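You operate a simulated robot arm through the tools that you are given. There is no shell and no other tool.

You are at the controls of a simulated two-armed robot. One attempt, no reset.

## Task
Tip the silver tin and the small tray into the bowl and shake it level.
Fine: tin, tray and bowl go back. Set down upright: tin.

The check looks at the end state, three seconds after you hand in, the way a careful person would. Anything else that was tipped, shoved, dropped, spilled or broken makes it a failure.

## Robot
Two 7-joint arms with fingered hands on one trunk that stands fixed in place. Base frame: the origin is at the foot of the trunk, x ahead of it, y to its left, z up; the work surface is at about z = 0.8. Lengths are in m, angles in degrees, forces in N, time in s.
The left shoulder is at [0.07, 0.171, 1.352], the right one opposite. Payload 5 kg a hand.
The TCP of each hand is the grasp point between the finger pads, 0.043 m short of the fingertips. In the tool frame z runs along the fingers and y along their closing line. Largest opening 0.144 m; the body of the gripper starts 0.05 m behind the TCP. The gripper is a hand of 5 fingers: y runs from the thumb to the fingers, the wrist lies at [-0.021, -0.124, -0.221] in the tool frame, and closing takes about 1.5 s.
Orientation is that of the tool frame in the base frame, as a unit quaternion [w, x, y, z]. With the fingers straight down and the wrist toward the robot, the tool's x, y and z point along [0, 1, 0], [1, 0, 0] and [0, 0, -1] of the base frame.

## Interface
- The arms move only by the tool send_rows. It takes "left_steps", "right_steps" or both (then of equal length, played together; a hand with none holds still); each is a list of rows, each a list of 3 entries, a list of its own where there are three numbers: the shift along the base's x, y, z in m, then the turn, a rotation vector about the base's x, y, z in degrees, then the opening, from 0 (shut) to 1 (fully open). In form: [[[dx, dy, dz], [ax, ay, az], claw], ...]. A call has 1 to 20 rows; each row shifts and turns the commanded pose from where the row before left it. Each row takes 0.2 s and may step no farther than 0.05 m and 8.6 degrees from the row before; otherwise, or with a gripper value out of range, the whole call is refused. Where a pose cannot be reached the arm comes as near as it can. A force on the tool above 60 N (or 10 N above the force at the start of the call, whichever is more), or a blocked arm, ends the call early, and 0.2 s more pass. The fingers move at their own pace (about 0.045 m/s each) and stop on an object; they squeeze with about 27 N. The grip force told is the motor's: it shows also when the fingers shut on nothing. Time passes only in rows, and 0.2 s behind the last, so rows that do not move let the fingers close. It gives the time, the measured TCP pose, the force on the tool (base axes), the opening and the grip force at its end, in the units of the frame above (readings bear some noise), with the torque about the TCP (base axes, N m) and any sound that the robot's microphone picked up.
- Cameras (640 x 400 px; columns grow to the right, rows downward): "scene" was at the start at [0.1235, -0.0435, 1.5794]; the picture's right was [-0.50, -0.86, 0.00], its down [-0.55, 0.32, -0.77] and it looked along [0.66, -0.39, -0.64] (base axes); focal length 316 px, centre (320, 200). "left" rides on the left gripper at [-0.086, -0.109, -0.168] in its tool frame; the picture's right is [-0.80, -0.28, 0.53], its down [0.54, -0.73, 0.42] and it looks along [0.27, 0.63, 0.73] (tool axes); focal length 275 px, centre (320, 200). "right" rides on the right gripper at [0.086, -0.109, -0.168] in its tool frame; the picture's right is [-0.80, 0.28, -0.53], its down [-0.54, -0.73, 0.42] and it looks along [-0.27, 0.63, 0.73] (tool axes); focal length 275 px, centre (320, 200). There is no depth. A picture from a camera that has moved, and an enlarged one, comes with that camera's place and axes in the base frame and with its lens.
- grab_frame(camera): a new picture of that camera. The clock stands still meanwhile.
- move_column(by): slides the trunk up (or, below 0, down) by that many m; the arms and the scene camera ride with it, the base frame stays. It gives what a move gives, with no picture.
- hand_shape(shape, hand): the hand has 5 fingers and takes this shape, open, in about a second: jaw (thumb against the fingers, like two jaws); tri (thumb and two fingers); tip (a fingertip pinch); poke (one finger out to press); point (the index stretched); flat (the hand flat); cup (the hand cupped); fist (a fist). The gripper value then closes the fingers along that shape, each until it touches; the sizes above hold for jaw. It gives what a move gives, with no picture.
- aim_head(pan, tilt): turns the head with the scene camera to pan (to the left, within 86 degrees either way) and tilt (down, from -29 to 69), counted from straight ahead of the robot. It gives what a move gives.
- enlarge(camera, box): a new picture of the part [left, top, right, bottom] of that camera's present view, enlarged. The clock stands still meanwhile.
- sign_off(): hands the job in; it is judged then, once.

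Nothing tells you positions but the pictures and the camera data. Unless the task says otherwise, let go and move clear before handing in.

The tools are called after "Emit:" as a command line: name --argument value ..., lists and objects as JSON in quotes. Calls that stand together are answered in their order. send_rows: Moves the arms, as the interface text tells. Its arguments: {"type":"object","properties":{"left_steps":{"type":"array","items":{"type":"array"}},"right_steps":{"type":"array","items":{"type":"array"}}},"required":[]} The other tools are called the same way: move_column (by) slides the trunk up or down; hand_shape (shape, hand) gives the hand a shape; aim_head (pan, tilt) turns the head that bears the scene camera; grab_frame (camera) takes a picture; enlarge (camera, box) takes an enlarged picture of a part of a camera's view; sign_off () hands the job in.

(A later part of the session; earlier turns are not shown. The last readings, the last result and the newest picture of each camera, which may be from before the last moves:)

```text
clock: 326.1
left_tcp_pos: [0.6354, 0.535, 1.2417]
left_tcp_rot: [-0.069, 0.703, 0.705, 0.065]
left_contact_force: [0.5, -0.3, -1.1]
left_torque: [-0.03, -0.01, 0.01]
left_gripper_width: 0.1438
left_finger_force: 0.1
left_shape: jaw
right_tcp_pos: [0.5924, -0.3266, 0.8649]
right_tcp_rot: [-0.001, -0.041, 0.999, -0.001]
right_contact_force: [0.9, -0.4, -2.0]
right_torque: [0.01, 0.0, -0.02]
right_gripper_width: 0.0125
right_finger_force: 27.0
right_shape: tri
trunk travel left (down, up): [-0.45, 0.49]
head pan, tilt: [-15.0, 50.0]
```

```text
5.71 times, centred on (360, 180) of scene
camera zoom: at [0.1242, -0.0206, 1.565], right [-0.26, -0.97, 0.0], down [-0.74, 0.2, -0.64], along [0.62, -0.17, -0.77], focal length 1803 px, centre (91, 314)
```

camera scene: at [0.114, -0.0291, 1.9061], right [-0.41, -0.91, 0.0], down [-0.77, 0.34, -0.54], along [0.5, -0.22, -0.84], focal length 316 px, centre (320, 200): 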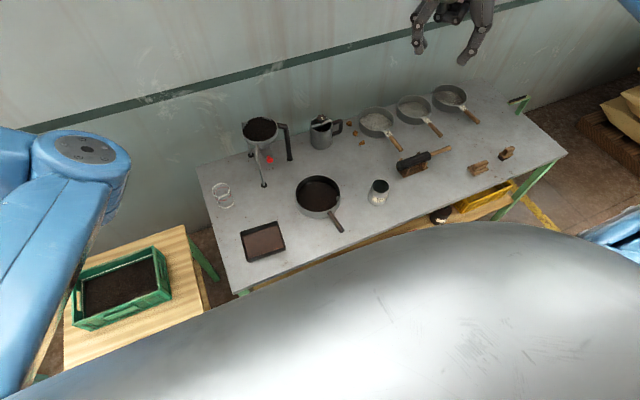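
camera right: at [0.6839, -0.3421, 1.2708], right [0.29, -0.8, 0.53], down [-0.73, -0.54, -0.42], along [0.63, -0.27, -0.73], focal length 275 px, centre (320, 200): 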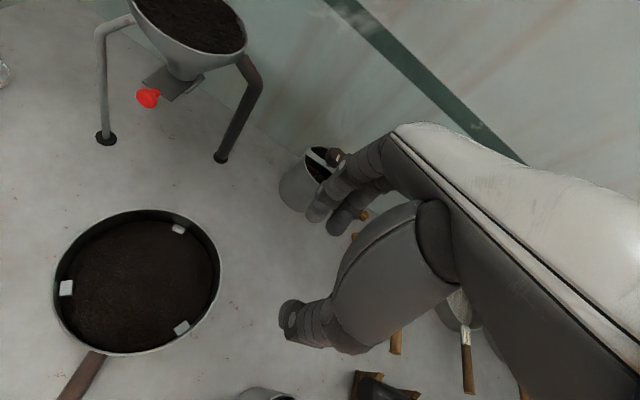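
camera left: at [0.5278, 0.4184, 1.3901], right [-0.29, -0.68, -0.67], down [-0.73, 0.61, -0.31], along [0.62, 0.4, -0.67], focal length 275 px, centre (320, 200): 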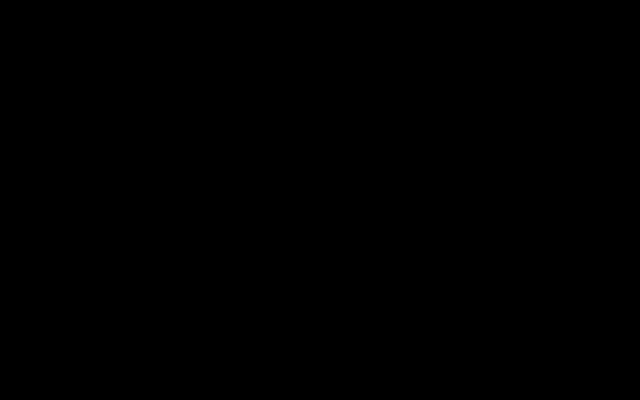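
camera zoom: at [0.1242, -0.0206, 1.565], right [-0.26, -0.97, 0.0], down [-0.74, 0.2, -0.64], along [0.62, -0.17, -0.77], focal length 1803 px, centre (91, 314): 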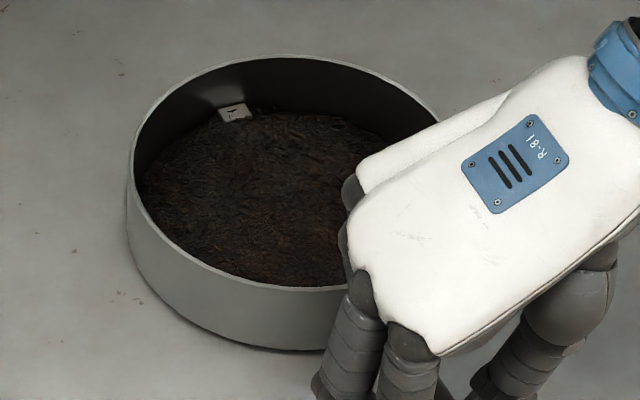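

The bowl stayed put. I'll release, rise, and check the blocks again from the same overhead camera pose.

Emit:
send_rows --right_steps '[[[0, 0, 0], [0, 0, 0], 0.12], [[0, 0, 0], [0, 0, 0], 0.25], [[0, 0, 0], [0, 0, 0], 0.4], [[0, 0, 0], [0, 0, 0], 0.5], [[0, 0, 0], [0, 0, 0], 0.5], [[0, 0, 0], [0, 0, 0], 0.5]]'

Emit:
send_rows --right_steps '[[[0, 0, 0.015], [0, 0, 0], 0.5], [[0, 0, 0.03], [0, 0, 0], 0.5], [[0, 0, 0.04], [0, 0, 0], 0.5], [[0, 0, 0.04], [0, 0, 0], 0.5], [[0, 0, 0.04], [0, 0, 0], 0.5], [[0, 0, 0.04], [0, 0, -4], 0.5], [[0, 0, 0.03], [0, 0, -4], 0.5], [[0, 0, 0], [0, 0, 0], 0.5]]'

Emit:
send_rows --right_steps '[[[0.004, -0.0077, 0], [0, 0, -8], 0.5], [[0.008, -0.015, 0], [0, 0, -8], 0.5], [[0.01, -0.017, 0], [0, 0, -8], 0.5], [[0.018, -0.018, 0], [0, 0, -8], 0.5], [[0.022, -0.018, 0], [0, 0, -8], 0.5], [[0.022, -0.016, 0], [0, 0, -8], 0.5], [[0, 0, 0], [0, 0, 0], 0.5]]'

Emit:
send_rows --right_steps '[[[0.022, -0.014, 0], [0, 0, -8], 0.5], [[0.024, -0.002, 0], [0, 0, -8], 0.5], [[0.024, 0, 0], [0, 0, -8], 0.5], [[0.024, 0.003, 0], [0, 0, -8], 0.5], [[0.022, 0.005, 0], [0, 0, -6.6], 0.5], [[0, 0, 0], [0, 0, 0], 0.5]]'

Emit:
grab_frame --camera "right"

Emit:
enlarge --camera "right" --box '[50, 205, 220, 360]'

```text
clock: 327.5
left_tcp_pos: [0.6354, 0.5348, 1.2415]
left_tcp_rot: [-0.069, 0.703, 0.705, 0.066]
left_contact_force: [-0.7, -0.2, -0.6]
left_torque: [0.02, 0.0, 0.01]
left_gripper_width: 0.1438
left_finger_force: 0.1
left_shape: jaw
right_tcp_pos: [0.5931, -0.3285, 0.8655]
right_tcp_rot: [-0.002, -0.041, 0.999, -0.001]
right_contact_force: [-0.5, -0.7, 1.0]
right_torque: [0.01, 0.0, -0.01]
right_gripper_width: 0.0714
right_finger_force: 0.0
right_shape: tri
trunk travel left (down, up): [-0.45, 0.49]
head pan, tilt: [-15.0, 50.0]
```

```text
clock: 329.3
left_tcp_pos: [0.6358, 0.5346, 1.2418]
left_tcp_rot: [-0.07, 0.703, 0.705, 0.064]
left_contact_force: [0.0, -0.2, -0.5]
left_torque: [0.01, 0.03, -0.03]
left_gripper_width: 0.1438
left_finger_force: 0.0
left_shape: jaw
right_tcp_pos: [0.5919, -0.3291, 1.1]
right_tcp_rot: [-0.002, 0.03, 1.0, -0.001]
right_contact_force: [0.6, -0.1, 0.2]
right_torque: [0.02, 0.02, 0.0]
right_gripper_width: 0.0712
right_finger_force: 0.0
right_shape: tri
trunk travel left (down, up): [-0.45, 0.49]
head pan, tilt: [-15.0, 50.0]
```

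```text
clock: 330.9
left_tcp_pos: [0.6346, 0.534, 1.2417]
left_tcp_rot: [-0.069, 0.702, 0.705, 0.065]
left_contact_force: [-0.1, -0.2, 0.5]
left_torque: [-0.02, 0.01, -0.01]
left_gripper_width: 0.144
left_finger_force: 0.1
left_shape: jaw
right_tcp_pos: [0.6762, -0.4213, 1.1008]
right_tcp_rot: [-0.001, 0.435, 0.901, 0.0]
right_contact_force: [-0.6, 0.0, 0.5]
right_torque: [0.01, 0.01, 0.03]
right_gripper_width: 0.0715
right_finger_force: 0.0
right_shape: tri
trunk travel left (down, up): [-0.45, 0.49]
head pan, tilt: [-15.0, 50.0]
```

```text
clock: 332.3
left_tcp_pos: [0.6347, 0.5341, 1.2418]
left_tcp_rot: [-0.069, 0.703, 0.705, 0.066]
left_contact_force: [-0.7, -0.7, -0.2]
left_torque: [0.0, -0.02, 0.02]
left_gripper_width: 0.1435
left_finger_force: 0.1
left_shape: jaw
right_tcp_pos: [0.7911, -0.4276, 1.099]
right_tcp_rot: [-0.002, 0.707, 0.707, 0.0]
right_contact_force: [-0.7, -0.7, 1.3]
right_torque: [0.05, -0.02, 0.01]
right_gripper_width: 0.0716
right_finger_force: 0.0
right_shape: tri
trunk travel left (down, up): [-0.45, 0.49]
head pan, tilt: [-15.0, 50.0]
```

```text
taken
camera right: at [0.6835, -0.3426, 1.2685], right [0.28, -0.8, 0.53], down [-0.73, -0.54, -0.42], along [0.63, -0.27, -0.73], focal length 275 px, centre (320, 200)
```

right: 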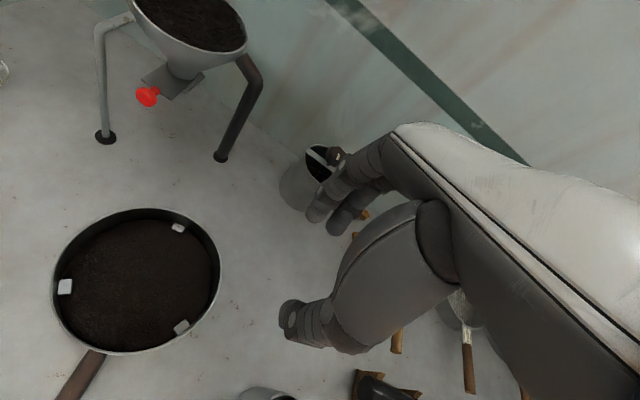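

```text
2.58 times, centred on (135, 282) of right
camera zoom: at [0.6835, -0.3426, 1.2685], right [0.28, -0.8, 0.53], down [-0.73, -0.54, -0.42], along [0.63, -0.27, -0.73], focal length 710 px, centre (797, -13)
```

zoom: 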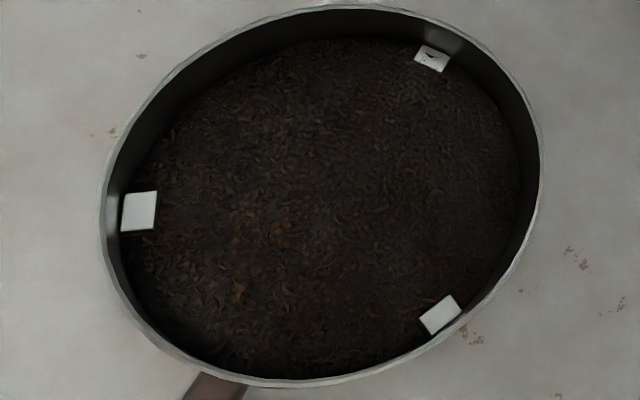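

Emit:
enlarge --camera "right" --box '[45, 260, 105, 320]'

Emit:
enlarge --camera "right" --box '[145, 200, 215, 260]'

Emit:
enlarge --camera "right" --box '[150, 295, 220, 355]'

Emit:
enlarge --camera "scene" --box '[220, 120, 420, 245]'

```text
6.67 times, centred on (75, 290) of right
camera zoom: at [0.6835, -0.3426, 1.2685], right [0.28, -0.8, 0.53], down [-0.73, -0.54, -0.42], along [0.63, -0.27, -0.73], focal length 1835 px, centre (1953, -400)
```

zoom: 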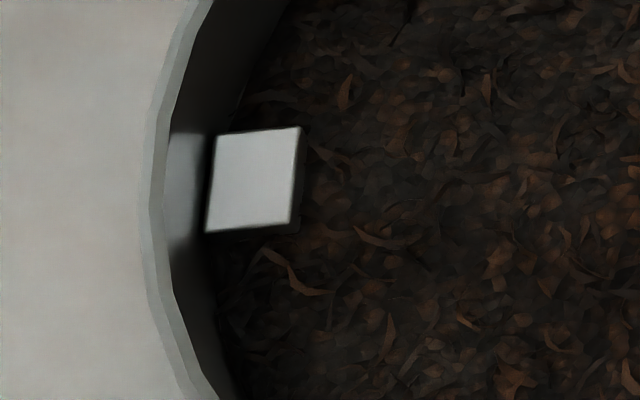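

```text
6.67 times, centred on (180, 230) of right
camera zoom: at [0.6835, -0.3426, 1.2685], right [0.28, -0.8, 0.53], down [-0.73, -0.54, -0.42], along [0.63, -0.27, -0.73], focal length 1835 px, centre (1253, 0)
```

zoom: 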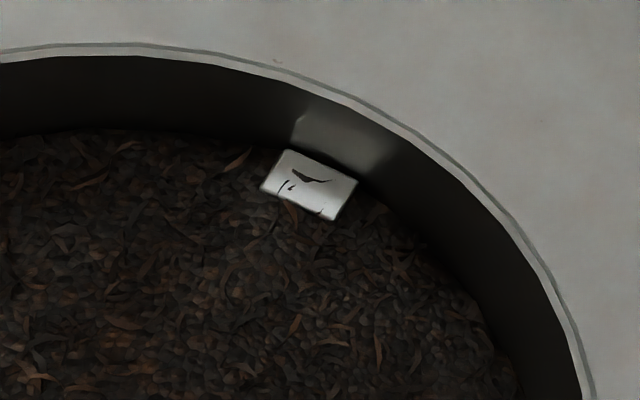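

```text
6.67 times, centred on (185, 325) of right
camera zoom: at [0.6835, -0.3426, 1.2685], right [0.28, -0.8, 0.53], down [-0.73, -0.54, -0.42], along [0.63, -0.27, -0.73], focal length 1835 px, centre (1220, -633)
```

zoom: 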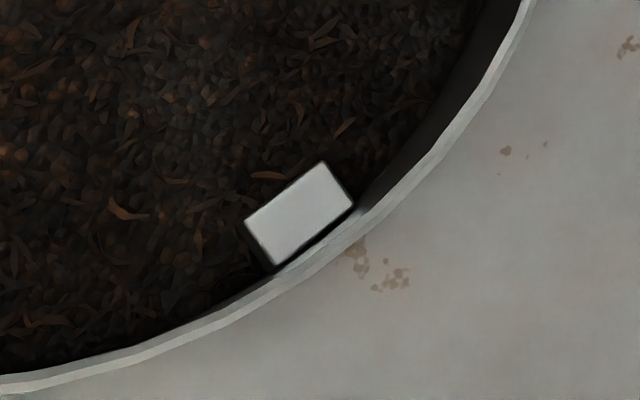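

```text
3.20 times, centred on (320, 182) of scene
camera zoom: at [0.1235, -0.0211, 1.5651], right [-0.26, -0.97, 0.0], down [-0.74, 0.2, -0.64], along [0.62, -0.17, -0.77], focal length 1010 px, centre (320, 256)
```

zoom: 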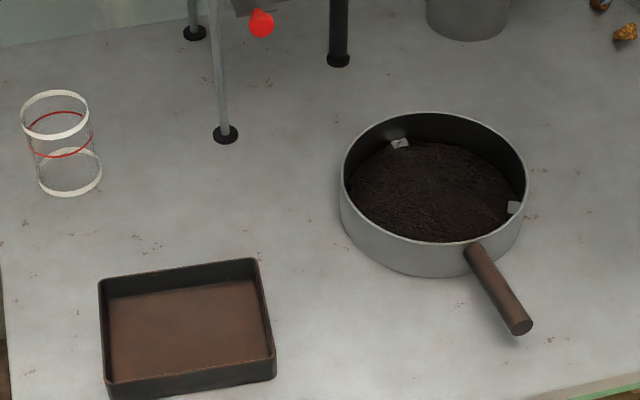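

The leaves sit with the far block's top and within a few millimetres of the other two, so the bed is practically level; more shaking at this strength no longer changes it. The bowl matches its original place within about 2 mm. I'll move the right hand away to its starting area and do a final comparison with the very first picture.

Emit:
send_rows --right_steps '[[[-0.01, -0.01, 0.03], [0, 0, 0], 0.7], [[-0.025, -0.02, 0.02], [0, 0, 0], 1], [[-0.03, -0.025, 0.015], [0, 0, 0], 1], [[-0.03, -0.025, 0.01], [0, 0, 0], 1], [[-0.03, -0.025, 0.01], [0, 0, 0], 1], [[-0.03, -0.025, 0.01], [0, 0, 0], 1], [[-0.03, -0.025, 0.005], [0, 0, 0], 1], [[-0.03, -0.02, 0], [0, 0, 0], 1], [[-0.015, -0.01, 0], [0, 0, 0], 1], [[0, 0, 0], [0, 0, 0], 1]]'

Emit:
aim_head --pan -30.2 --tilt 39.8

Emit:
grab_frame --camera "scene"

Emit:
enlarge --camera "scene" --box '[130, 200, 330, 340]'

Emit:
enlarge --camera "scene" --box '[320, 110, 540, 250]'

Emit:
grab_frame --camera "right"

```text
clock: 334.5
left_tcp_pos: [0.6359, 0.5356, 1.2409]
left_tcp_rot: [-0.071, 0.703, 0.705, 0.064]
left_contact_force: [-0.8, 1.1, -0.4]
left_torque: [-0.01, -0.01, -0.02]
left_gripper_width: 0.1435
left_finger_force: 0.0
left_shape: jaw
right_tcp_pos: [0.5629, -0.6137, 1.199]
right_tcp_rot: [-0.001, 0.707, 0.708, 0.0]
right_contact_force: [-0.2, 0.5, -0.4]
right_torque: [-0.01, 0.02, 0.0]
right_gripper_width: 0.1437
right_finger_force: 0.2
right_shape: tri
trunk travel left (down, up): [-0.45, 0.49]
head pan, tilt: [-15.0, 50.0]
```

```text
clock: 335.3
left_tcp_pos: [0.6347, 0.5337, 1.2412]
left_tcp_rot: [-0.068, 0.703, 0.705, 0.065]
left_contact_force: [0.1, 0.4, 0.1]
left_torque: [0.0, 0.01, 0.02]
left_gripper_width: 0.144
left_finger_force: 0.1
left_shape: jaw
right_tcp_pos: [0.5618, -0.6138, 1.1988]
right_tcp_rot: [-0.001, 0.707, 0.708, 0.001]
right_contact_force: [0.2, 0.5, -0.5]
right_torque: [-0.01, 0.03, 0.0]
right_gripper_width: 0.1439
right_finger_force: 0.2
right_shape: tri
trunk travel left (down, up): [-0.45, 0.49]
head pan, tilt: [-30.2, 39.8]
```

```text
taken
camera scene: at [0.1234, -0.0437, 1.5794], right [-0.5, -0.86, 0.0], down [-0.55, 0.32, -0.77], along [0.66, -0.39, -0.64], focal length 316 px, centre (320, 200)
```

scene: 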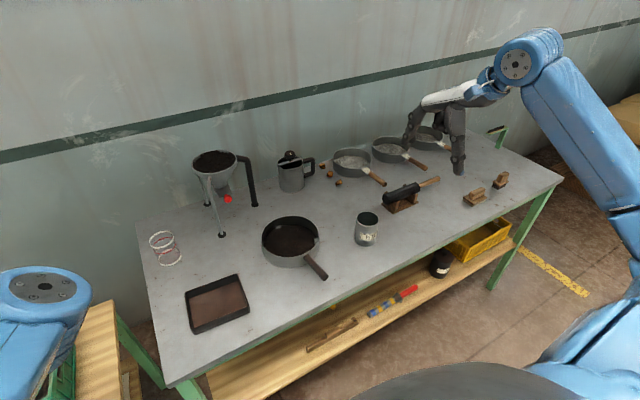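

```text
2.86 times, centred on (230, 270) of scene
camera zoom: at [0.1234, -0.0437, 1.5794], right [-0.5, -0.86, 0.0], down [-0.55, 0.32, -0.77], along [0.66, -0.39, -0.64], focal length 901 px, centre (577, 0)
```

zoom: 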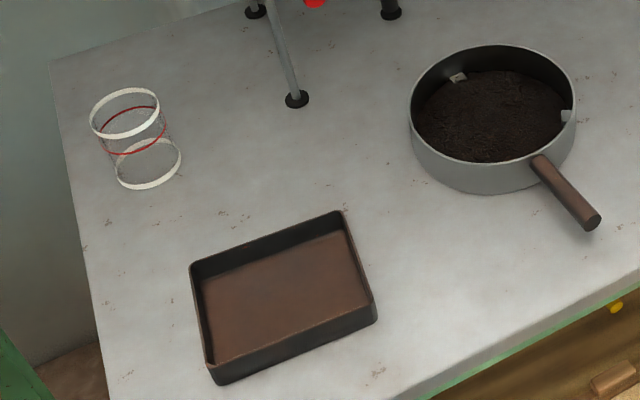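

```text
2.86 times, centred on (430, 180) of scene
camera zoom: at [0.1234, -0.0437, 1.5794], right [-0.5, -0.86, 0.0], down [-0.55, 0.32, -0.77], along [0.66, -0.39, -0.64], focal length 901 px, centre (6, 257)
```

zoom: 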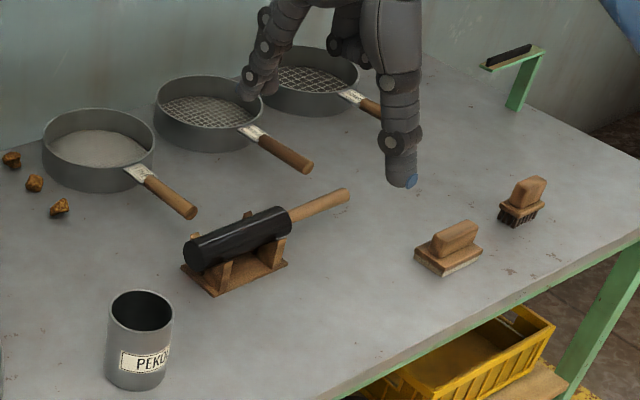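

```text
taken
camera right: at [0.4541, -0.5278, 1.3678], right [0.29, -0.8, 0.53], down [-0.73, -0.54, -0.42], along [0.63, -0.26, -0.73], focal length 275 px, centre (320, 200)
```

right: 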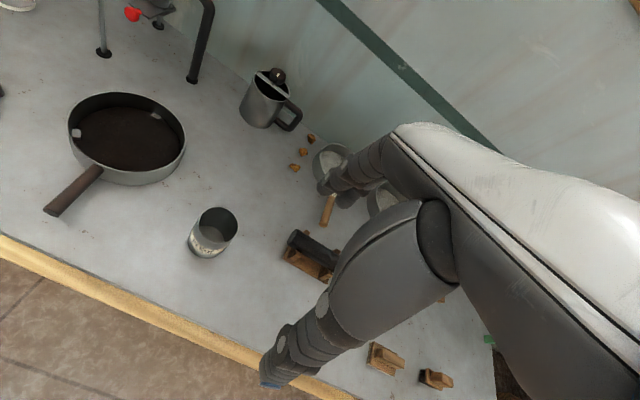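

Everything matches the first picture: tray, tin, bowl and all other items are in place and the bench is clean. One last close look at the tea surface in the bowl.

Emit:
enlarge --camera "scene" --box '[256, 206, 336, 282]'

Emit:
enlarge --camera "right" --box '[50, 80, 210, 200]'

```text
5.26 times, centred on (296, 244) of scene
camera zoom: at [0.1234, -0.0437, 1.5794], right [-0.5, -0.86, 0.0], down [-0.55, 0.32, -0.77], along [0.66, -0.39, -0.64], focal length 1661 px, centre (446, -32)
```

zoom: 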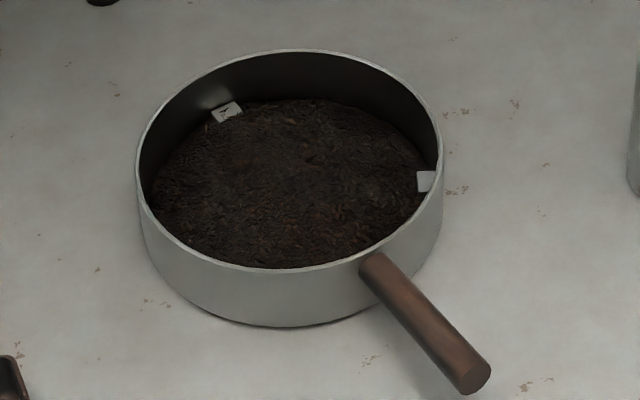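

```text
3.33 times, centred on (130, 140) of right
camera zoom: at [0.4541, -0.5278, 1.3678], right [0.29, -0.8, 0.53], down [-0.73, -0.54, -0.42], along [0.63, -0.26, -0.73], focal length 918 px, centre (953, 400)
```

zoom: 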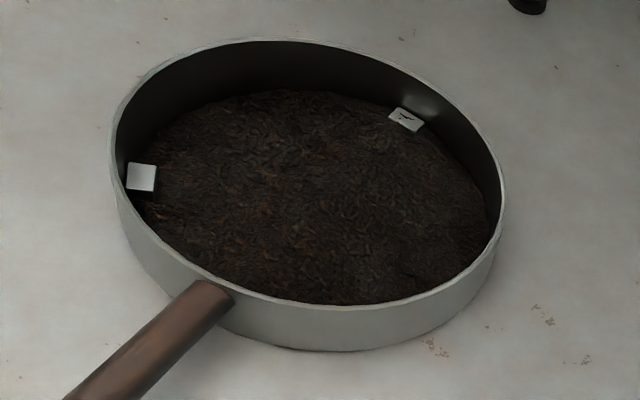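

I'll compare directly with the very first hand-camera picture, which was taken from this same pose with the bowl empty.

Emit:
enlarge --camera "right" --box '[40, 80, 340, 280]'

Emit:
enlarge --camera "right" --box '[60, 90, 120, 150]'

Emit:
enlarge --camera "right" --box '[120, 85, 195, 150]'

```text
2.00 times, centred on (190, 180) of right
camera zoom: at [0.4541, -0.5278, 1.3678], right [0.29, -0.8, 0.53], down [-0.73, -0.54, -0.42], along [0.63, -0.26, -0.73], focal length 551 px, centre (580, 240)
```

zoom: 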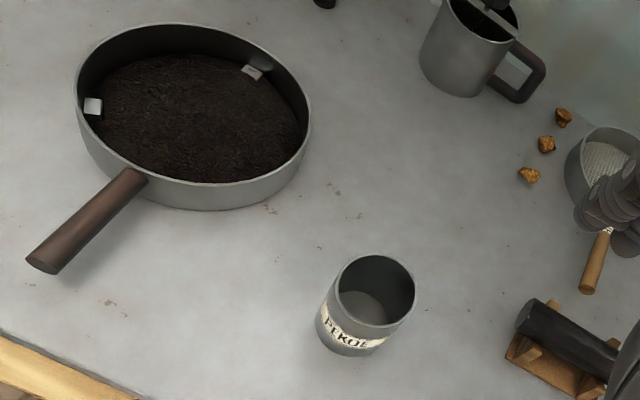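

```text
6.67 times, centred on (90, 120) of right
camera zoom: at [0.4541, -0.5278, 1.3678], right [0.29, -0.8, 0.53], down [-0.73, -0.54, -0.42], along [0.63, -0.26, -0.73], focal length 1835 px, centre (1853, 733)
```

zoom: 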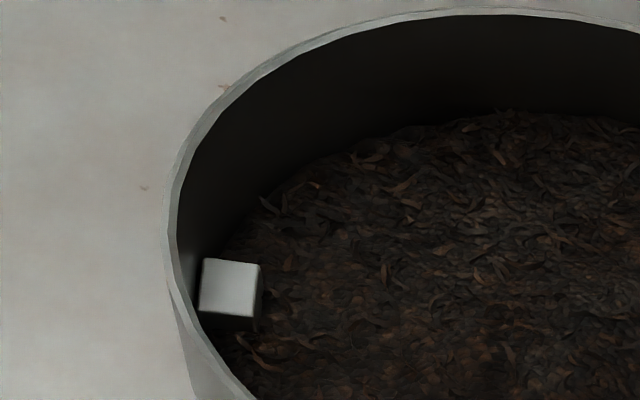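

```text
6.15 times, centred on (158, 118) of right
camera zoom: at [0.4541, -0.5278, 1.3678], right [0.29, -0.8, 0.53], down [-0.73, -0.54, -0.42], along [0.63, -0.26, -0.73], focal length 1694 px, centre (1320, 708)
```

zoom: 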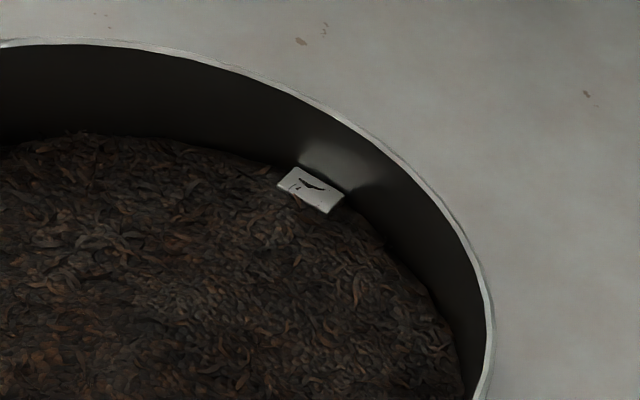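

Comparing with the empty bowl, the tea lies a few millimetres lower on the left than on the right-far side: a gentle slope of about 3°. It can be better, so I'll take the handle again for a stronger inline shake.

Emit:
send_rows --right_steps '[[[0.002, 0.02, 0], [0, 0, 7], 0.5], [[0.002, 0.022, -0.006], [0, 0, 7.3], 0.5], [[0.002, 0.022, -0.008], [0, 0, 7.3], 0.5], [[0.003, 0.022, -0.008], [0, 0, 7.3], 0.5], [[0, 0, 0], [0, 0, 0], 0.5]]'

Emit:
send_rows --right_steps '[[[0.003, 0.022, -0.008], [0, 0, 7.3], 0.5], [[0.003, 0.022, -0.008], [0, 0, 7.3], 0.5], [[0.003, 0.022, -0.008], [0, 0, 7.3], 0.5], [[0.003, 0.022, -0.008], [0, 0, 7.3], 0.5], [[0.003, 0.022, -0.008], [0, 0, 7.3], 0.5], [[0, 0, 0], [0, 0, 0], 0.5]]'

Emit:
send_rows --right_steps '[[[0.003, 0.025, -0.01], [0, 0, 7.3], 0.5], [[0.003, 0.025, -0.01], [0, 0, 7.3], 0.5], [[0.001, 0.025, -0.01], [0, 0, 7.3], 0.5], [[0, 0.0143, -0.007], [0, 0, 7.4], 0.5], [[0, 0, 0], [0, 0, 0], 0.5]]'

Emit:
enlarge --camera "right" --box '[190, 250, 350, 390]'

```text
clock: 336.5
left_tcp_pos: [0.6356, 0.5339, 1.2421]
left_tcp_rot: [-0.069, 0.703, 0.705, 0.065]
left_contact_force: [-0.9, -0.4, 0.2]
left_torque: [0.04, -0.01, -0.02]
left_gripper_width: 0.1439
left_finger_force: 0.0
left_shape: jaw
right_tcp_pos: [0.5705, -0.5286, 1.1803]
right_tcp_rot: [-0.001, 0.507, 0.862, 0.0]
right_contact_force: [0.3, -0.5, -0.2]
right_torque: [0.0, -0.04, -0.02]
right_gripper_width: 0.0725
right_finger_force: 0.1
right_shape: tri
trunk travel left (down, up): [-0.45, 0.49]
head pan, tilt: [-30.2, 39.8]
```

```text
clock: 337.9
left_tcp_pos: [0.6354, 0.5337, 1.2431]
left_tcp_rot: [-0.069, 0.702, 0.705, 0.066]
left_contact_force: [-0.4, -0.8, 0.2]
left_torque: [0.0, -0.03, -0.02]
left_gripper_width: 0.144
left_finger_force: 0.1
left_shape: jaw
right_tcp_pos: [0.5847, -0.416, 1.1376]
right_tcp_rot: [-0.001, 0.212, 0.977, 0.001]
right_contact_force: [0.5, 0.4, 0.4]
right_torque: [0.0, -0.01, 0.0]
right_gripper_width: 0.0724
right_finger_force: 0.0
right_shape: tri
trunk travel left (down, up): [-0.45, 0.49]
head pan, tilt: [-30.2, 39.8]
```

```text
clock: 339.1
left_tcp_pos: [0.634, 0.535, 1.2426]
left_tcp_rot: [-0.069, 0.703, 0.705, 0.066]
left_contact_force: [-0.2, -1.0, 0.5]
left_torque: [-0.02, -0.05, -0.03]
left_gripper_width: 0.1436
left_finger_force: 0.0
left_shape: jaw
right_tcp_pos: [0.5937, -0.3297, 1.1012]
right_tcp_rot: [-0.001, -0.042, 0.999, 0.0]
right_contact_force: [-0.2, 0.4, 0.4]
right_torque: [0.03, 0.0, -0.02]
right_gripper_width: 0.0722
right_finger_force: 0.1
right_shape: tri
trunk travel left (down, up): [-0.45, 0.49]
head pan, tilt: [-30.2, 39.8]
```

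```text
2.86 times, centred on (270, 320) of right
camera zoom: at [0.5166, -0.4429, 1.269], right [0.77, 0.35, 0.53], down [0.6, -0.68, -0.42], along [0.21, 0.65, -0.73], focal length 786 px, centre (463, -143)
```

zoom: 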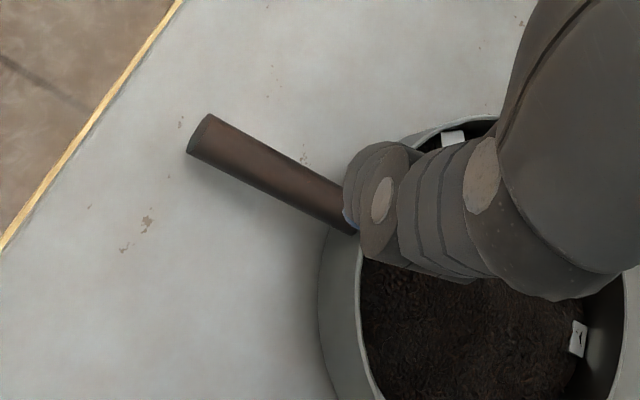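

Aligned. I'll go down and grip.

Emit:
send_rows --right_steps '[[[0, 0.0007, -0.025], [0, 0, 0], 0.5], [[0, 0, -0.04], [0, 0, 0], 0.5], [[0, 0, -0.04], [0, 0, 0], 0.5], [[0, 0, -0.04], [0, 0, 0], 0.5], [[0, 0, -0.035], [0, 0, 0], 0.5], [[0, 0, -0.03], [0, 0, 0], 0.5], [[0, 0, -0.018], [0, 0, 0], 0.5], [[0, 0, -0.008], [0, 0, 0], 0.5], [[0, 0, 0], [0, 0, 0], 0.5]]'

Emit:
send_rows --right_steps '[[[0, 0, 0], [0, 0, 0], 0.35], [[0, 0, 0], [0, 0, 0], 0.25], [[0, 0, 0], [0, 0, 0], 0.15], [[0, 0, 0], [0, 0, 0], 0.08], [[0, 0, 0], [0, 0, 0], 0], [[0, 0, 0], [0, 0, 0], 0], [[0, 0, 0], [0, 0, 0], 0]]'

Emit:
send_rows --right_steps '[[[0.022, 0.0018, 0], [0, 0, 0], 0], [[0, 0, 0], [0, 0, 0], 0]]'

Emit:
aim_head --pan -15 --tilt 50

Emit:
enlarge --camera "scene" --box '[220, 120, 420, 245]'

```text
clock: 341.1
left_tcp_pos: [0.6348, 0.5343, 1.2409]
left_tcp_rot: [-0.069, 0.703, 0.705, 0.065]
left_contact_force: [0.7, -0.5, -0.8]
left_torque: [0.03, 0.03, 0.02]
left_gripper_width: 0.1439
left_finger_force: 0.1
left_shape: jaw
right_tcp_pos: [0.5934, -0.3269, 0.8658]
right_tcp_rot: [-0.002, -0.041, 0.999, -0.002]
right_contact_force: [-0.1, 0.9, 0.4]
right_torque: [-0.01, -0.02, 0.01]
right_gripper_width: 0.072
right_finger_force: 0.1
right_shape: tri
trunk travel left (down, up): [-0.45, 0.49]
head pan, tilt: [-30.2, 39.8]
```

```text
clock: 342.7
left_tcp_pos: [0.6347, 0.535, 1.2414]
left_tcp_rot: [-0.069, 0.703, 0.705, 0.066]
left_contact_force: [-0.5, -0.4, 0.2]
left_torque: [-0.02, -0.01, -0.02]
left_gripper_width: 0.1439
left_finger_force: 0.0
left_shape: jaw
right_tcp_pos: [0.5938, -0.3275, 0.8649]
right_tcp_rot: [-0.002, -0.042, 0.999, -0.001]
right_contact_force: [-0.4, 0.8, -0.1]
right_torque: [0.04, 0.06, -0.01]
right_gripper_width: 0.0127
right_finger_force: 27.2
right_shape: tri
trunk travel left (down, up): [-0.45, 0.49]
head pan, tilt: [-30.2, 39.8]
```

```text
clock: 343.3
left_tcp_pos: [0.6349, 0.5336, 1.2417]
left_tcp_rot: [-0.069, 0.703, 0.705, 0.066]
left_contact_force: [-0.1, 0.4, 0.0]
left_torque: [0.02, -0.04, 0.0]
left_gripper_width: 0.1439
left_finger_force: 0.1
left_shape: jaw
right_tcp_pos: [0.6143, -0.3261, 0.8647]
right_tcp_rot: [0.0, -0.042, 0.999, 0.0]
right_contact_force: [-0.1, 0.7, -1.0]
right_torque: [0.05, -0.03, 0.0]
right_gripper_width: 0.0124
right_finger_force: 26.5
right_shape: tri
trunk travel left (down, up): [-0.45, 0.49]
head pan, tilt: [-30.2, 39.8]
```

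```text
clock: 344.1
left_tcp_pos: [0.6351, 0.5355, 1.2415]
left_tcp_rot: [-0.07, 0.703, 0.705, 0.065]
left_contact_force: [0.0, 0.3, 0.2]
left_torque: [-0.01, 0.01, -0.04]
left_gripper_width: 0.1436
left_finger_force: 0.0
left_shape: jaw
right_tcp_pos: [0.6152, -0.3241, 0.8653]
right_tcp_rot: [-0.001, -0.043, 0.999, -0.001]
right_contact_force: [-0.4, -0.1, -0.3]
right_torque: [0.0, 0.02, 0.02]
right_gripper_width: 0.0127
right_finger_force: 27.4
right_shape: tri
trunk travel left (down, up): [-0.45, 0.49]
head pan, tilt: [-15.0, 50.0]
```

```text
3.20 times, centred on (320, 182) of scene
camera zoom: at [0.1246, -0.0205, 1.565], right [-0.26, -0.97, 0.0], down [-0.74, 0.2, -0.64], along [0.62, -0.17, -0.77], focal length 1010 px, centre (320, 256)
```

zoom: 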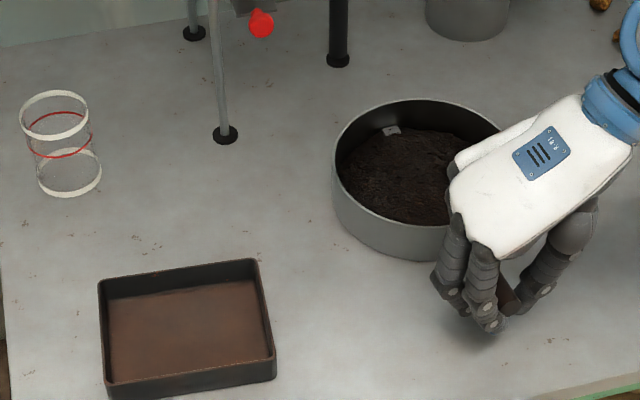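

The bowl follows the hand faithfully. Now the stronger shake along the handle, ending at the original spot.

Emit:
send_rows --right_steps '[[[-0.0439, -0.0035, 0], [0, 0, 0], 0], [[0.0439, 0.0035, 0], [0, 0, 0], 0], [[-0.0439, -0.0035, 0], [0, 0, 0], 0], [[0.0439, 0.0035, 0], [0, 0, 0], 0], [[-0.0439, -0.0035, 0], [0, 0, 0], 0], [[0.0439, 0.0035, 0], [0, 0, 0], 0], [[-0.0439, -0.0035, 0], [0, 0, 0], 0], [[0.0439, 0.0035, 0], [0, 0, 0], 0], [[-0.0439, -0.0035, 0], [0, 0, 0], 0], [[0.0439, 0.0035, 0], [0, 0, 0], 0], [[-0.0439, -0.0035, 0], [0, 0, 0], 0], [[0.0439, 0.0035, 0], [0, 0, 0], 0], [[-0.022, -0.0018, 0], [0, 0, 0], 0], [[0, 0, 0], [0, 0, 0], 0]]'

Emit:
enlarge --camera "scene" --box '[220, 120, 420, 245]'

Emit:
enlarge --camera "scene" --box '[320, 145, 400, 215]'

```text
clock: 347.1
left_tcp_pos: [0.6342, 0.5352, 1.2425]
left_tcp_rot: [-0.07, 0.703, 0.705, 0.066]
left_contact_force: [-0.5, -0.6, 0.6]
left_torque: [0.02, -0.01, 0.0]
left_gripper_width: 0.1438
left_finger_force: 0.2
left_shape: jaw
right_tcp_pos: [0.5925, -0.3261, 0.865]
right_tcp_rot: [-0.001, -0.042, 0.999, -0.001]
right_contact_force: [-0.3, 0.3, 0.2]
right_torque: [-0.05, 0.0, 0.01]
right_gripper_width: 0.0127
right_finger_force: 26.8
right_shape: tri
trunk travel left (down, up): [-0.45, 0.49]
head pan, tilt: [-15.0, 50.0]
```

```text
3.20 times, centred on (320, 182) of scene
camera zoom: at [0.123, -0.0206, 1.5652], right [-0.26, -0.97, 0.0], down [-0.74, 0.2, -0.64], along [0.62, -0.17, -0.77], focal length 1010 px, centre (320, 256)
```

zoom: 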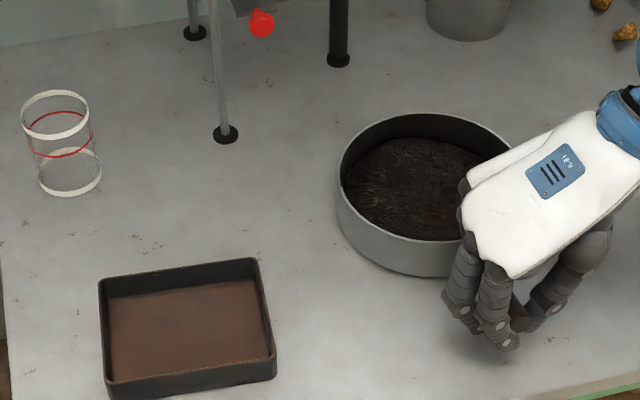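

```text
5.71 times, centred on (360, 180) of scene
camera zoom: at [0.123, -0.0206, 1.5652], right [-0.26, -0.97, 0.0], down [-0.74, 0.2, -0.64], along [0.62, -0.17, -0.77], focal length 1803 px, centre (91, 314)
```

zoom: 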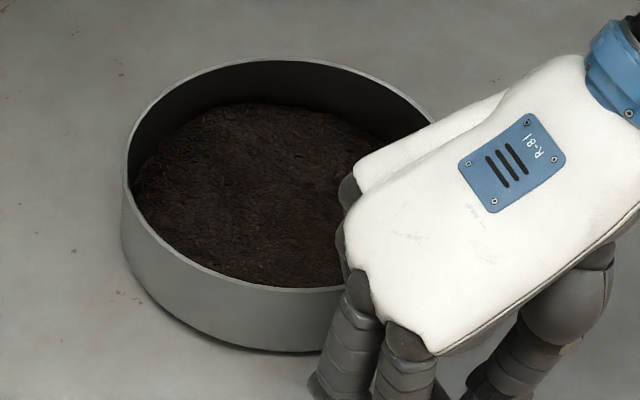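

The stronger shake does move the tea: it has now run toward the far side, covering that block. I'll shake again with a smooth decay from strong to weak so that it settles evenly.

Emit:
send_rows --right_steps '[[[0.0199, 0.0016, 0], [0, 0, 0], 0], [[-0.0399, -0.0032, 0], [0, 0, 0], 0], [[0.0389, 0.0031, 0], [0, 0, 0], 0], [[-0.0379, -0.003, 0], [0, 0, 0], 0], [[0.0369, 0.003, 0], [0, 0, 0], 0], [[-0.0359, -0.0029, 0], [0, 0, 0], 0], [[0.0349, 0.0028, 0], [0, 0, 0], 0], [[-0.0339, -0.0027, 0], [0, 0, 0], 0], [[0.0329, 0.0026, 0], [0, 0, 0], 0], [[-0.0319, -0.0026, 0], [0, 0, 0], 0], [[0.0309, 0.0025, 0], [0, 0, 0], 0], [[-0.0289, -0.0023, 0], [0, 0, 0], 0], [[0.0259, 0.0021, 0], [0, 0, 0], 0], [[-0.0219, -0.0018, 0], [0, 0, 0], 0], [[0.0169, 0.0014, 0], [0, 0, 0], 0], [[-0.0109, -0.0009, 0], [0, 0, 0], 0], [[0.004, 0.0003, 0], [0, 0, 0], 0], [[0, 0, 0], [0, 0, 0], 0]]'

Emit:
enlarge --camera "scene" --box '[220, 120, 420, 245]'

Emit:
enlarge --camera "scene" --box '[320, 145, 400, 215]'

Emit:
enlarge --camera "right" --box '[300, 200, 520, 400]'

```text
clock: 350.9
left_tcp_pos: [0.6355, 0.5354, 1.2402]
left_tcp_rot: [-0.07, 0.703, 0.705, 0.065]
left_contact_force: [-0.5, -0.1, 0.1]
left_torque: [-0.01, 0.02, 0.01]
left_gripper_width: 0.144
left_finger_force: 0.1
left_shape: jaw
right_tcp_pos: [0.5936, -0.3263, 0.8647]
right_tcp_rot: [-0.001, -0.042, 0.999, -0.001]
right_contact_force: [0.0, -0.3, -1.2]
right_torque: [-0.02, 0.03, -0.02]
right_gripper_width: 0.0127
right_finger_force: 27.2
right_shape: tri
trunk travel left (down, up): [-0.45, 0.49]
head pan, tilt: [-15.0, 50.0]
```

```text
3.20 times, centred on (320, 182) of scene
camera zoom: at [0.1249, -0.0204, 1.5649], right [-0.26, -0.97, 0.0], down [-0.74, 0.2, -0.64], along [0.62, -0.17, -0.77], focal length 1010 px, centre (320, 256)
```

zoom: 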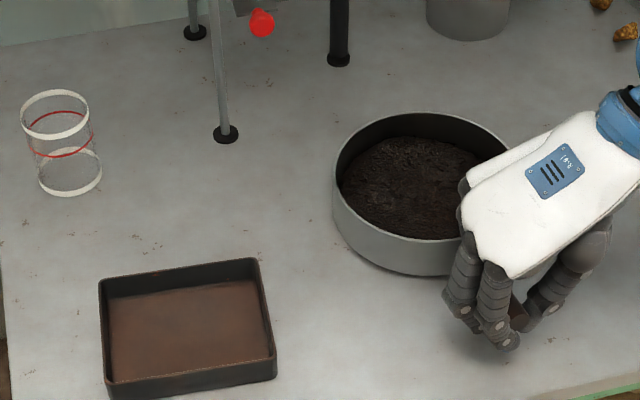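

```text
5.71 times, centred on (360, 180) of scene
camera zoom: at [0.1249, -0.0204, 1.5649], right [-0.26, -0.97, 0.0], down [-0.74, 0.2, -0.64], along [0.62, -0.17, -0.77], focal length 1803 px, centre (91, 314)
```

zoom: 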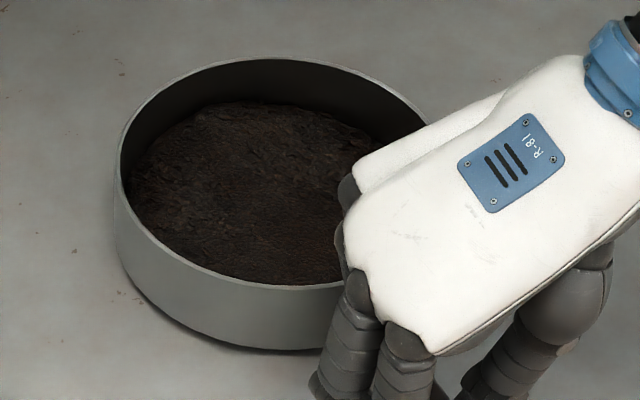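

```text
2.00 times, centred on (410, 300) of right
camera zoom: at [0.5173, -0.4413, 1.0329], right [0.77, 0.35, 0.53], down [0.6, -0.68, -0.42], along [0.21, 0.65, -0.73], focal length 551 px, centre (140, 0)
```

zoom: 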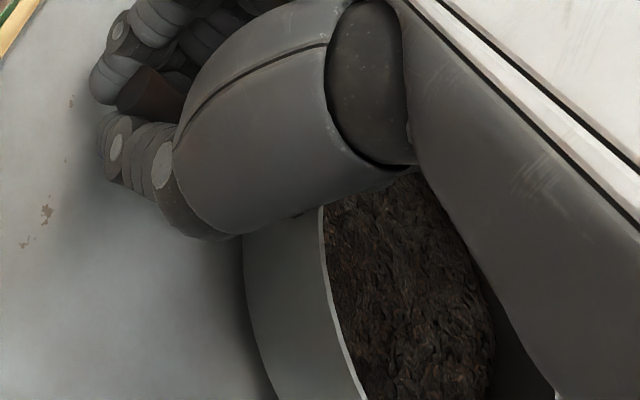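

I'll release and look from overhead again.

Emit:
send_rows --right_steps '[[[0, 0, 0], [0, 0, 0], 0.12], [[0, 0, 0], [0, 0, 0], 0.25], [[0, 0, 0], [0, 0, 0], 0.4], [[0, 0, 0], [0, 0, 0], 0.5], [[0, 0, 0], [0, 0, 0], 0.5], [[0, 0, 0], [0, 0, 0], 0.5]]'

Emit:
send_rows --right_steps '[[[0, 0, 0.015], [0, 0, 0], 0.5], [[0, 0, 0.03], [0, 0, 0], 0.5], [[0, 0, 0.04], [0, 0, 0], 0.5], [[0, 0, 0.04], [0, 0, 0], 0.5], [[0, 0, 0.04], [0, 0, 0], 0.5], [[0, 0, 0.04], [0, 0, -4], 0.5], [[0, 0, 0.03], [0, 0, -4], 0.5], [[0, 0, 0], [0, 0, 0], 0.5]]'

Emit:
send_rows --right_steps '[[[0.004, -0.0077, 0], [0, 0, -8], 0.5], [[0.008, -0.015, 0], [0, 0, -8], 0.5], [[0.01, -0.017, 0], [0, 0, -8], 0.5], [[0.018, -0.018, 0], [0, 0, -8], 0.5], [[0.022, -0.018, 0], [0, 0, -8], 0.5], [[0.022, -0.016, 0], [0, 0, -8], 0.5], [[0, 0, 0], [0, 0, 0], 0.5]]'

Emit:
send_rows --right_steps '[[[0.022, -0.014, 0], [0, 0, -8], 0.5], [[0.024, -0.002, 0], [0, 0, -8], 0.5], [[0.024, 0, 0], [0, 0, -8], 0.5], [[0.024, 0.003, 0], [0, 0, -8], 0.5], [[0.022, 0.005, 0], [0, 0, -6.6], 0.5], [[0, 0, 0], [0, 0, 0], 0.5]]'

Emit:
enlarge --camera "right" --box '[40, 200, 230, 370]'

Emit:
enlarge --camera "scene" --box '[220, 120, 420, 245]'

Emit:
enlarge --camera "scene" --box '[320, 145, 400, 215]'

```text
clock: 352.3
left_tcp_pos: [0.6355, 0.5348, 1.2413]
left_tcp_rot: [-0.069, 0.703, 0.705, 0.065]
left_contact_force: [-0.3, -0.6, -1.0]
left_torque: [-0.04, 0.01, 0.01]
left_gripper_width: 0.1439
left_finger_force: 0.0
left_shape: jaw
right_tcp_pos: [0.5926, -0.327, 0.8647]
right_tcp_rot: [-0.002, -0.042, 0.999, -0.001]
right_contact_force: [0.0, -0.3, 0.0]
right_torque: [0.03, -0.02, -0.01]
right_gripper_width: 0.0713
right_finger_force: 0.1
right_shape: tri
trunk travel left (down, up): [-0.45, 0.49]
head pan, tilt: [-15.0, 50.0]
```

```text
clock: 354.1
left_tcp_pos: [0.6359, 0.535, 1.2422]
left_tcp_rot: [-0.07, 0.703, 0.705, 0.065]
left_contact_force: [-0.4, -0.3, 0.6]
left_torque: [0.0, 0.02, -0.01]
left_gripper_width: 0.1438
left_finger_force: 0.1
left_shape: jaw
right_tcp_pos: [0.5941, -0.3265, 1.0998]
right_tcp_rot: [-0.002, 0.028, 1.0, -0.001]
right_contact_force: [-0.1, -0.1, 0.3]
right_torque: [0.01, 0.03, -0.02]
right_gripper_width: 0.0711
right_finger_force: 0.0
right_shape: tri
trunk travel left (down, up): [-0.45, 0.49]
head pan, tilt: [-15.0, 50.0]
```

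```text
clock: 355.7
left_tcp_pos: [0.6362, 0.5359, 1.2416]
left_tcp_rot: [-0.069, 0.703, 0.705, 0.066]
left_contact_force: [-0.8, -0.5, 0.6]
left_torque: [0.0, 0.03, -0.01]
left_gripper_width: 0.1439
left_finger_force: 0.0
left_shape: jaw
right_tcp_pos: [0.6782, -0.4191, 1.1006]
right_tcp_rot: [-0.001, 0.433, 0.901, 0.0]
right_contact_force: [0.5, 0.7, -0.3]
right_torque: [-0.01, -0.02, 0.02]
right_gripper_width: 0.0715
right_finger_force: 0.0
right_shape: tri
trunk travel left (down, up): [-0.45, 0.49]
head pan, tilt: [-15.0, 50.0]
```

```text
clock: 357.1
left_tcp_pos: [0.6338, 0.5344, 1.2428]
left_tcp_rot: [-0.07, 0.703, 0.704, 0.066]
left_contact_force: [0.3, -0.2, -0.1]
left_torque: [-0.01, -0.02, -0.02]
left_gripper_width: 0.1438
left_finger_force: 0.1
left_shape: jaw
right_tcp_pos: [0.7927, -0.4272, 1.0994]
right_tcp_rot: [-0.001, 0.707, 0.708, 0.001]
right_contact_force: [0.1, -0.5, -0.1]
right_torque: [0.0, 0.02, -0.03]
right_gripper_width: 0.0718
right_finger_force: 0.0
right_shape: tri
trunk travel left (down, up): [-0.45, 0.49]
head pan, tilt: [-15.0, 50.0]
```

```text
2.35 times, centred on (135, 285) of right
camera zoom: at [0.684, -0.3416, 1.2679], right [0.29, -0.8, 0.53], down [-0.73, -0.54, -0.42], along [0.63, -0.26, -0.73], focal length 648 px, centre (755, 0)
```

zoom: 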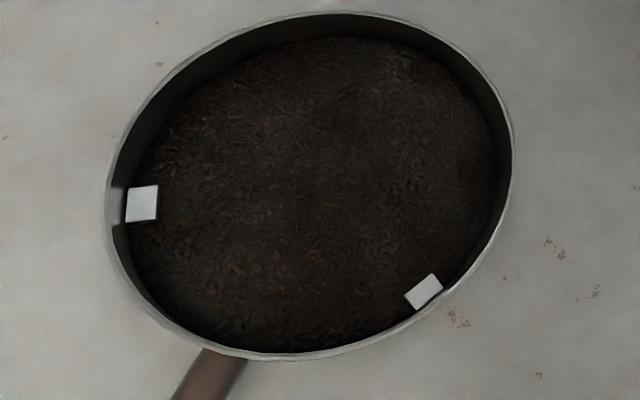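

```text
3.20 times, centred on (320, 182) of scene
camera zoom: at [0.1235, -0.0211, 1.5651], right [-0.26, -0.97, 0.0], down [-0.74, 0.2, -0.64], along [0.62, -0.17, -0.77], focal length 1010 px, centre (320, 256)
```

zoom: 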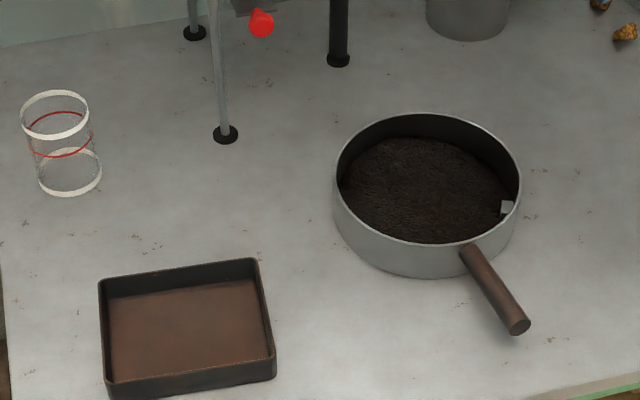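

```text
5.71 times, centred on (360, 180) of scene
camera zoom: at [0.1235, -0.0211, 1.5651], right [-0.26, -0.97, 0.0], down [-0.74, 0.2, -0.64], along [0.62, -0.17, -0.77], focal length 1803 px, centre (91, 314)
```

zoom: 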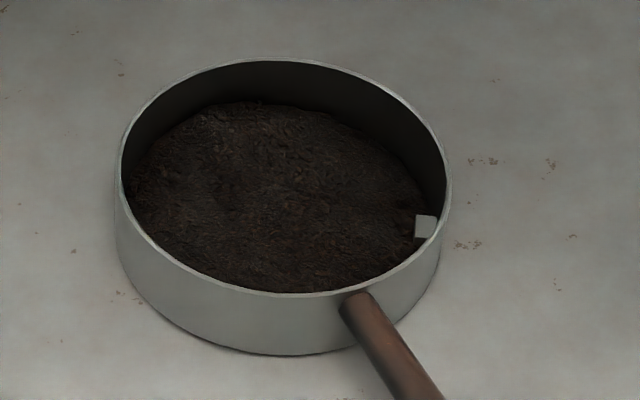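

The tea now leans to the far side, so what matters is the direction of the last strong reversal. I'll take the handle again and give one directed stroke: draw the bowl toward me and reverse briskly, so that the tea slides back toward the near side.

Emit:
send_rows --right_steps '[[[-0.022, -0.005, 0], [0, 0, 7], 0.5], [[-0.024, -0.003, 0], [0, 0, 7.5], 0.5], [[-0.024, 0, 0], [0, 0, 7.5], 0.5], [[-0.024, 0.002, 0], [0, 0, 8], 0.5], [[-0.022, 0.014, 0], [0, 0, 8], 0.5], [[-0.022, 0.016, 0], [0, 0, 8], 0.5], [[0, 0, 0], [0, 0, 0], 0.5]]'

Emit:
send_rows --right_steps '[[[-0.022, 0.018, 0], [0, 0, 8], 0.5], [[-0.018, 0.018, 0], [0, 0, 8], 0.5], [[-0.01, 0.017, 0], [0, 0, 8], 0.5], [[-0.008, 0.015, 0], [0, 0, 8], 0.5], [[-0.004, 0.0107, 0], [0, 0, 8.5], 0.5], [[0, 0, 0], [0, 0, 8.6], 0.5], [[0, 0, 0], [0, 0, 1], 0.5], [[0, 0, 0], [0, 0, 0], 0.5]]'

Emit:
enlarge --camera "right" --box '[190, 250, 350, 390]'

```text
clock: 358.7
left_tcp_pos: [0.6352, 0.5329, 1.2406]
left_tcp_rot: [-0.07, 0.703, 0.705, 0.065]
left_contact_force: [0.0, 1.0, -0.8]
left_torque: [0.01, -0.01, -0.04]
left_gripper_width: 0.1437
left_finger_force: 0.0
left_shape: jaw
right_tcp_pos: [0.6547, -0.4045, 1.1001]
right_tcp_rot: [-0.002, 0.374, 0.928, 0.0]
right_contact_force: [0.9, -0.3, 0.2]
right_torque: [0.03, 0.01, -0.02]
right_gripper_width: 0.0715
right_finger_force: 0.1
right_shape: tri
trunk travel left (down, up): [-0.45, 0.49]
head pan, tilt: [-15.0, 50.0]
```

```text
clock: 360.5
left_tcp_pos: [0.635, 0.5341, 1.2408]
left_tcp_rot: [-0.069, 0.703, 0.705, 0.065]
left_contact_force: [0.4, 0.2, 2.1]
left_torque: [-0.02, -0.03, -0.01]
left_gripper_width: 0.1436
left_finger_force: 0.2
left_shape: jaw
right_tcp_pos: [0.5937, -0.3239, 1.1004]
right_tcp_rot: [-0.002, -0.055, 0.998, -0.001]
right_contact_force: [-0.4, -0.2, -0.6]
right_torque: [0.01, 0.0, 0.04]
right_gripper_width: 0.0716
right_finger_force: 0.1
right_shape: tri
trunk travel left (down, up): [-0.45, 0.49]
head pan, tilt: [-15.0, 50.0]
```

```text
2.86 times, centred on (270, 320) of right
camera zoom: at [0.5199, -0.4408, 1.2681], right [0.76, 0.37, 0.53], down [0.62, -0.66, -0.42], along [0.19, 0.65, -0.73], focal length 786 px, centre (463, -143)
```

zoom: 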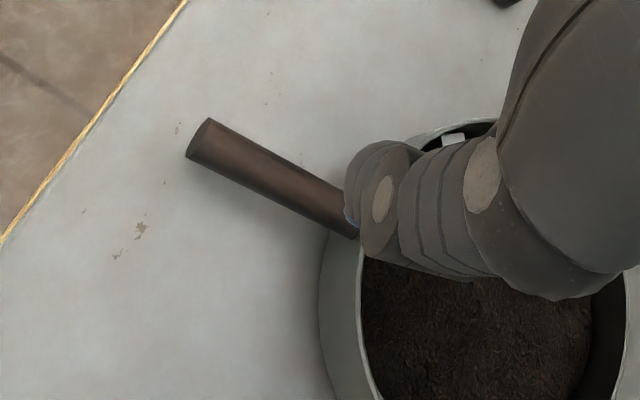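

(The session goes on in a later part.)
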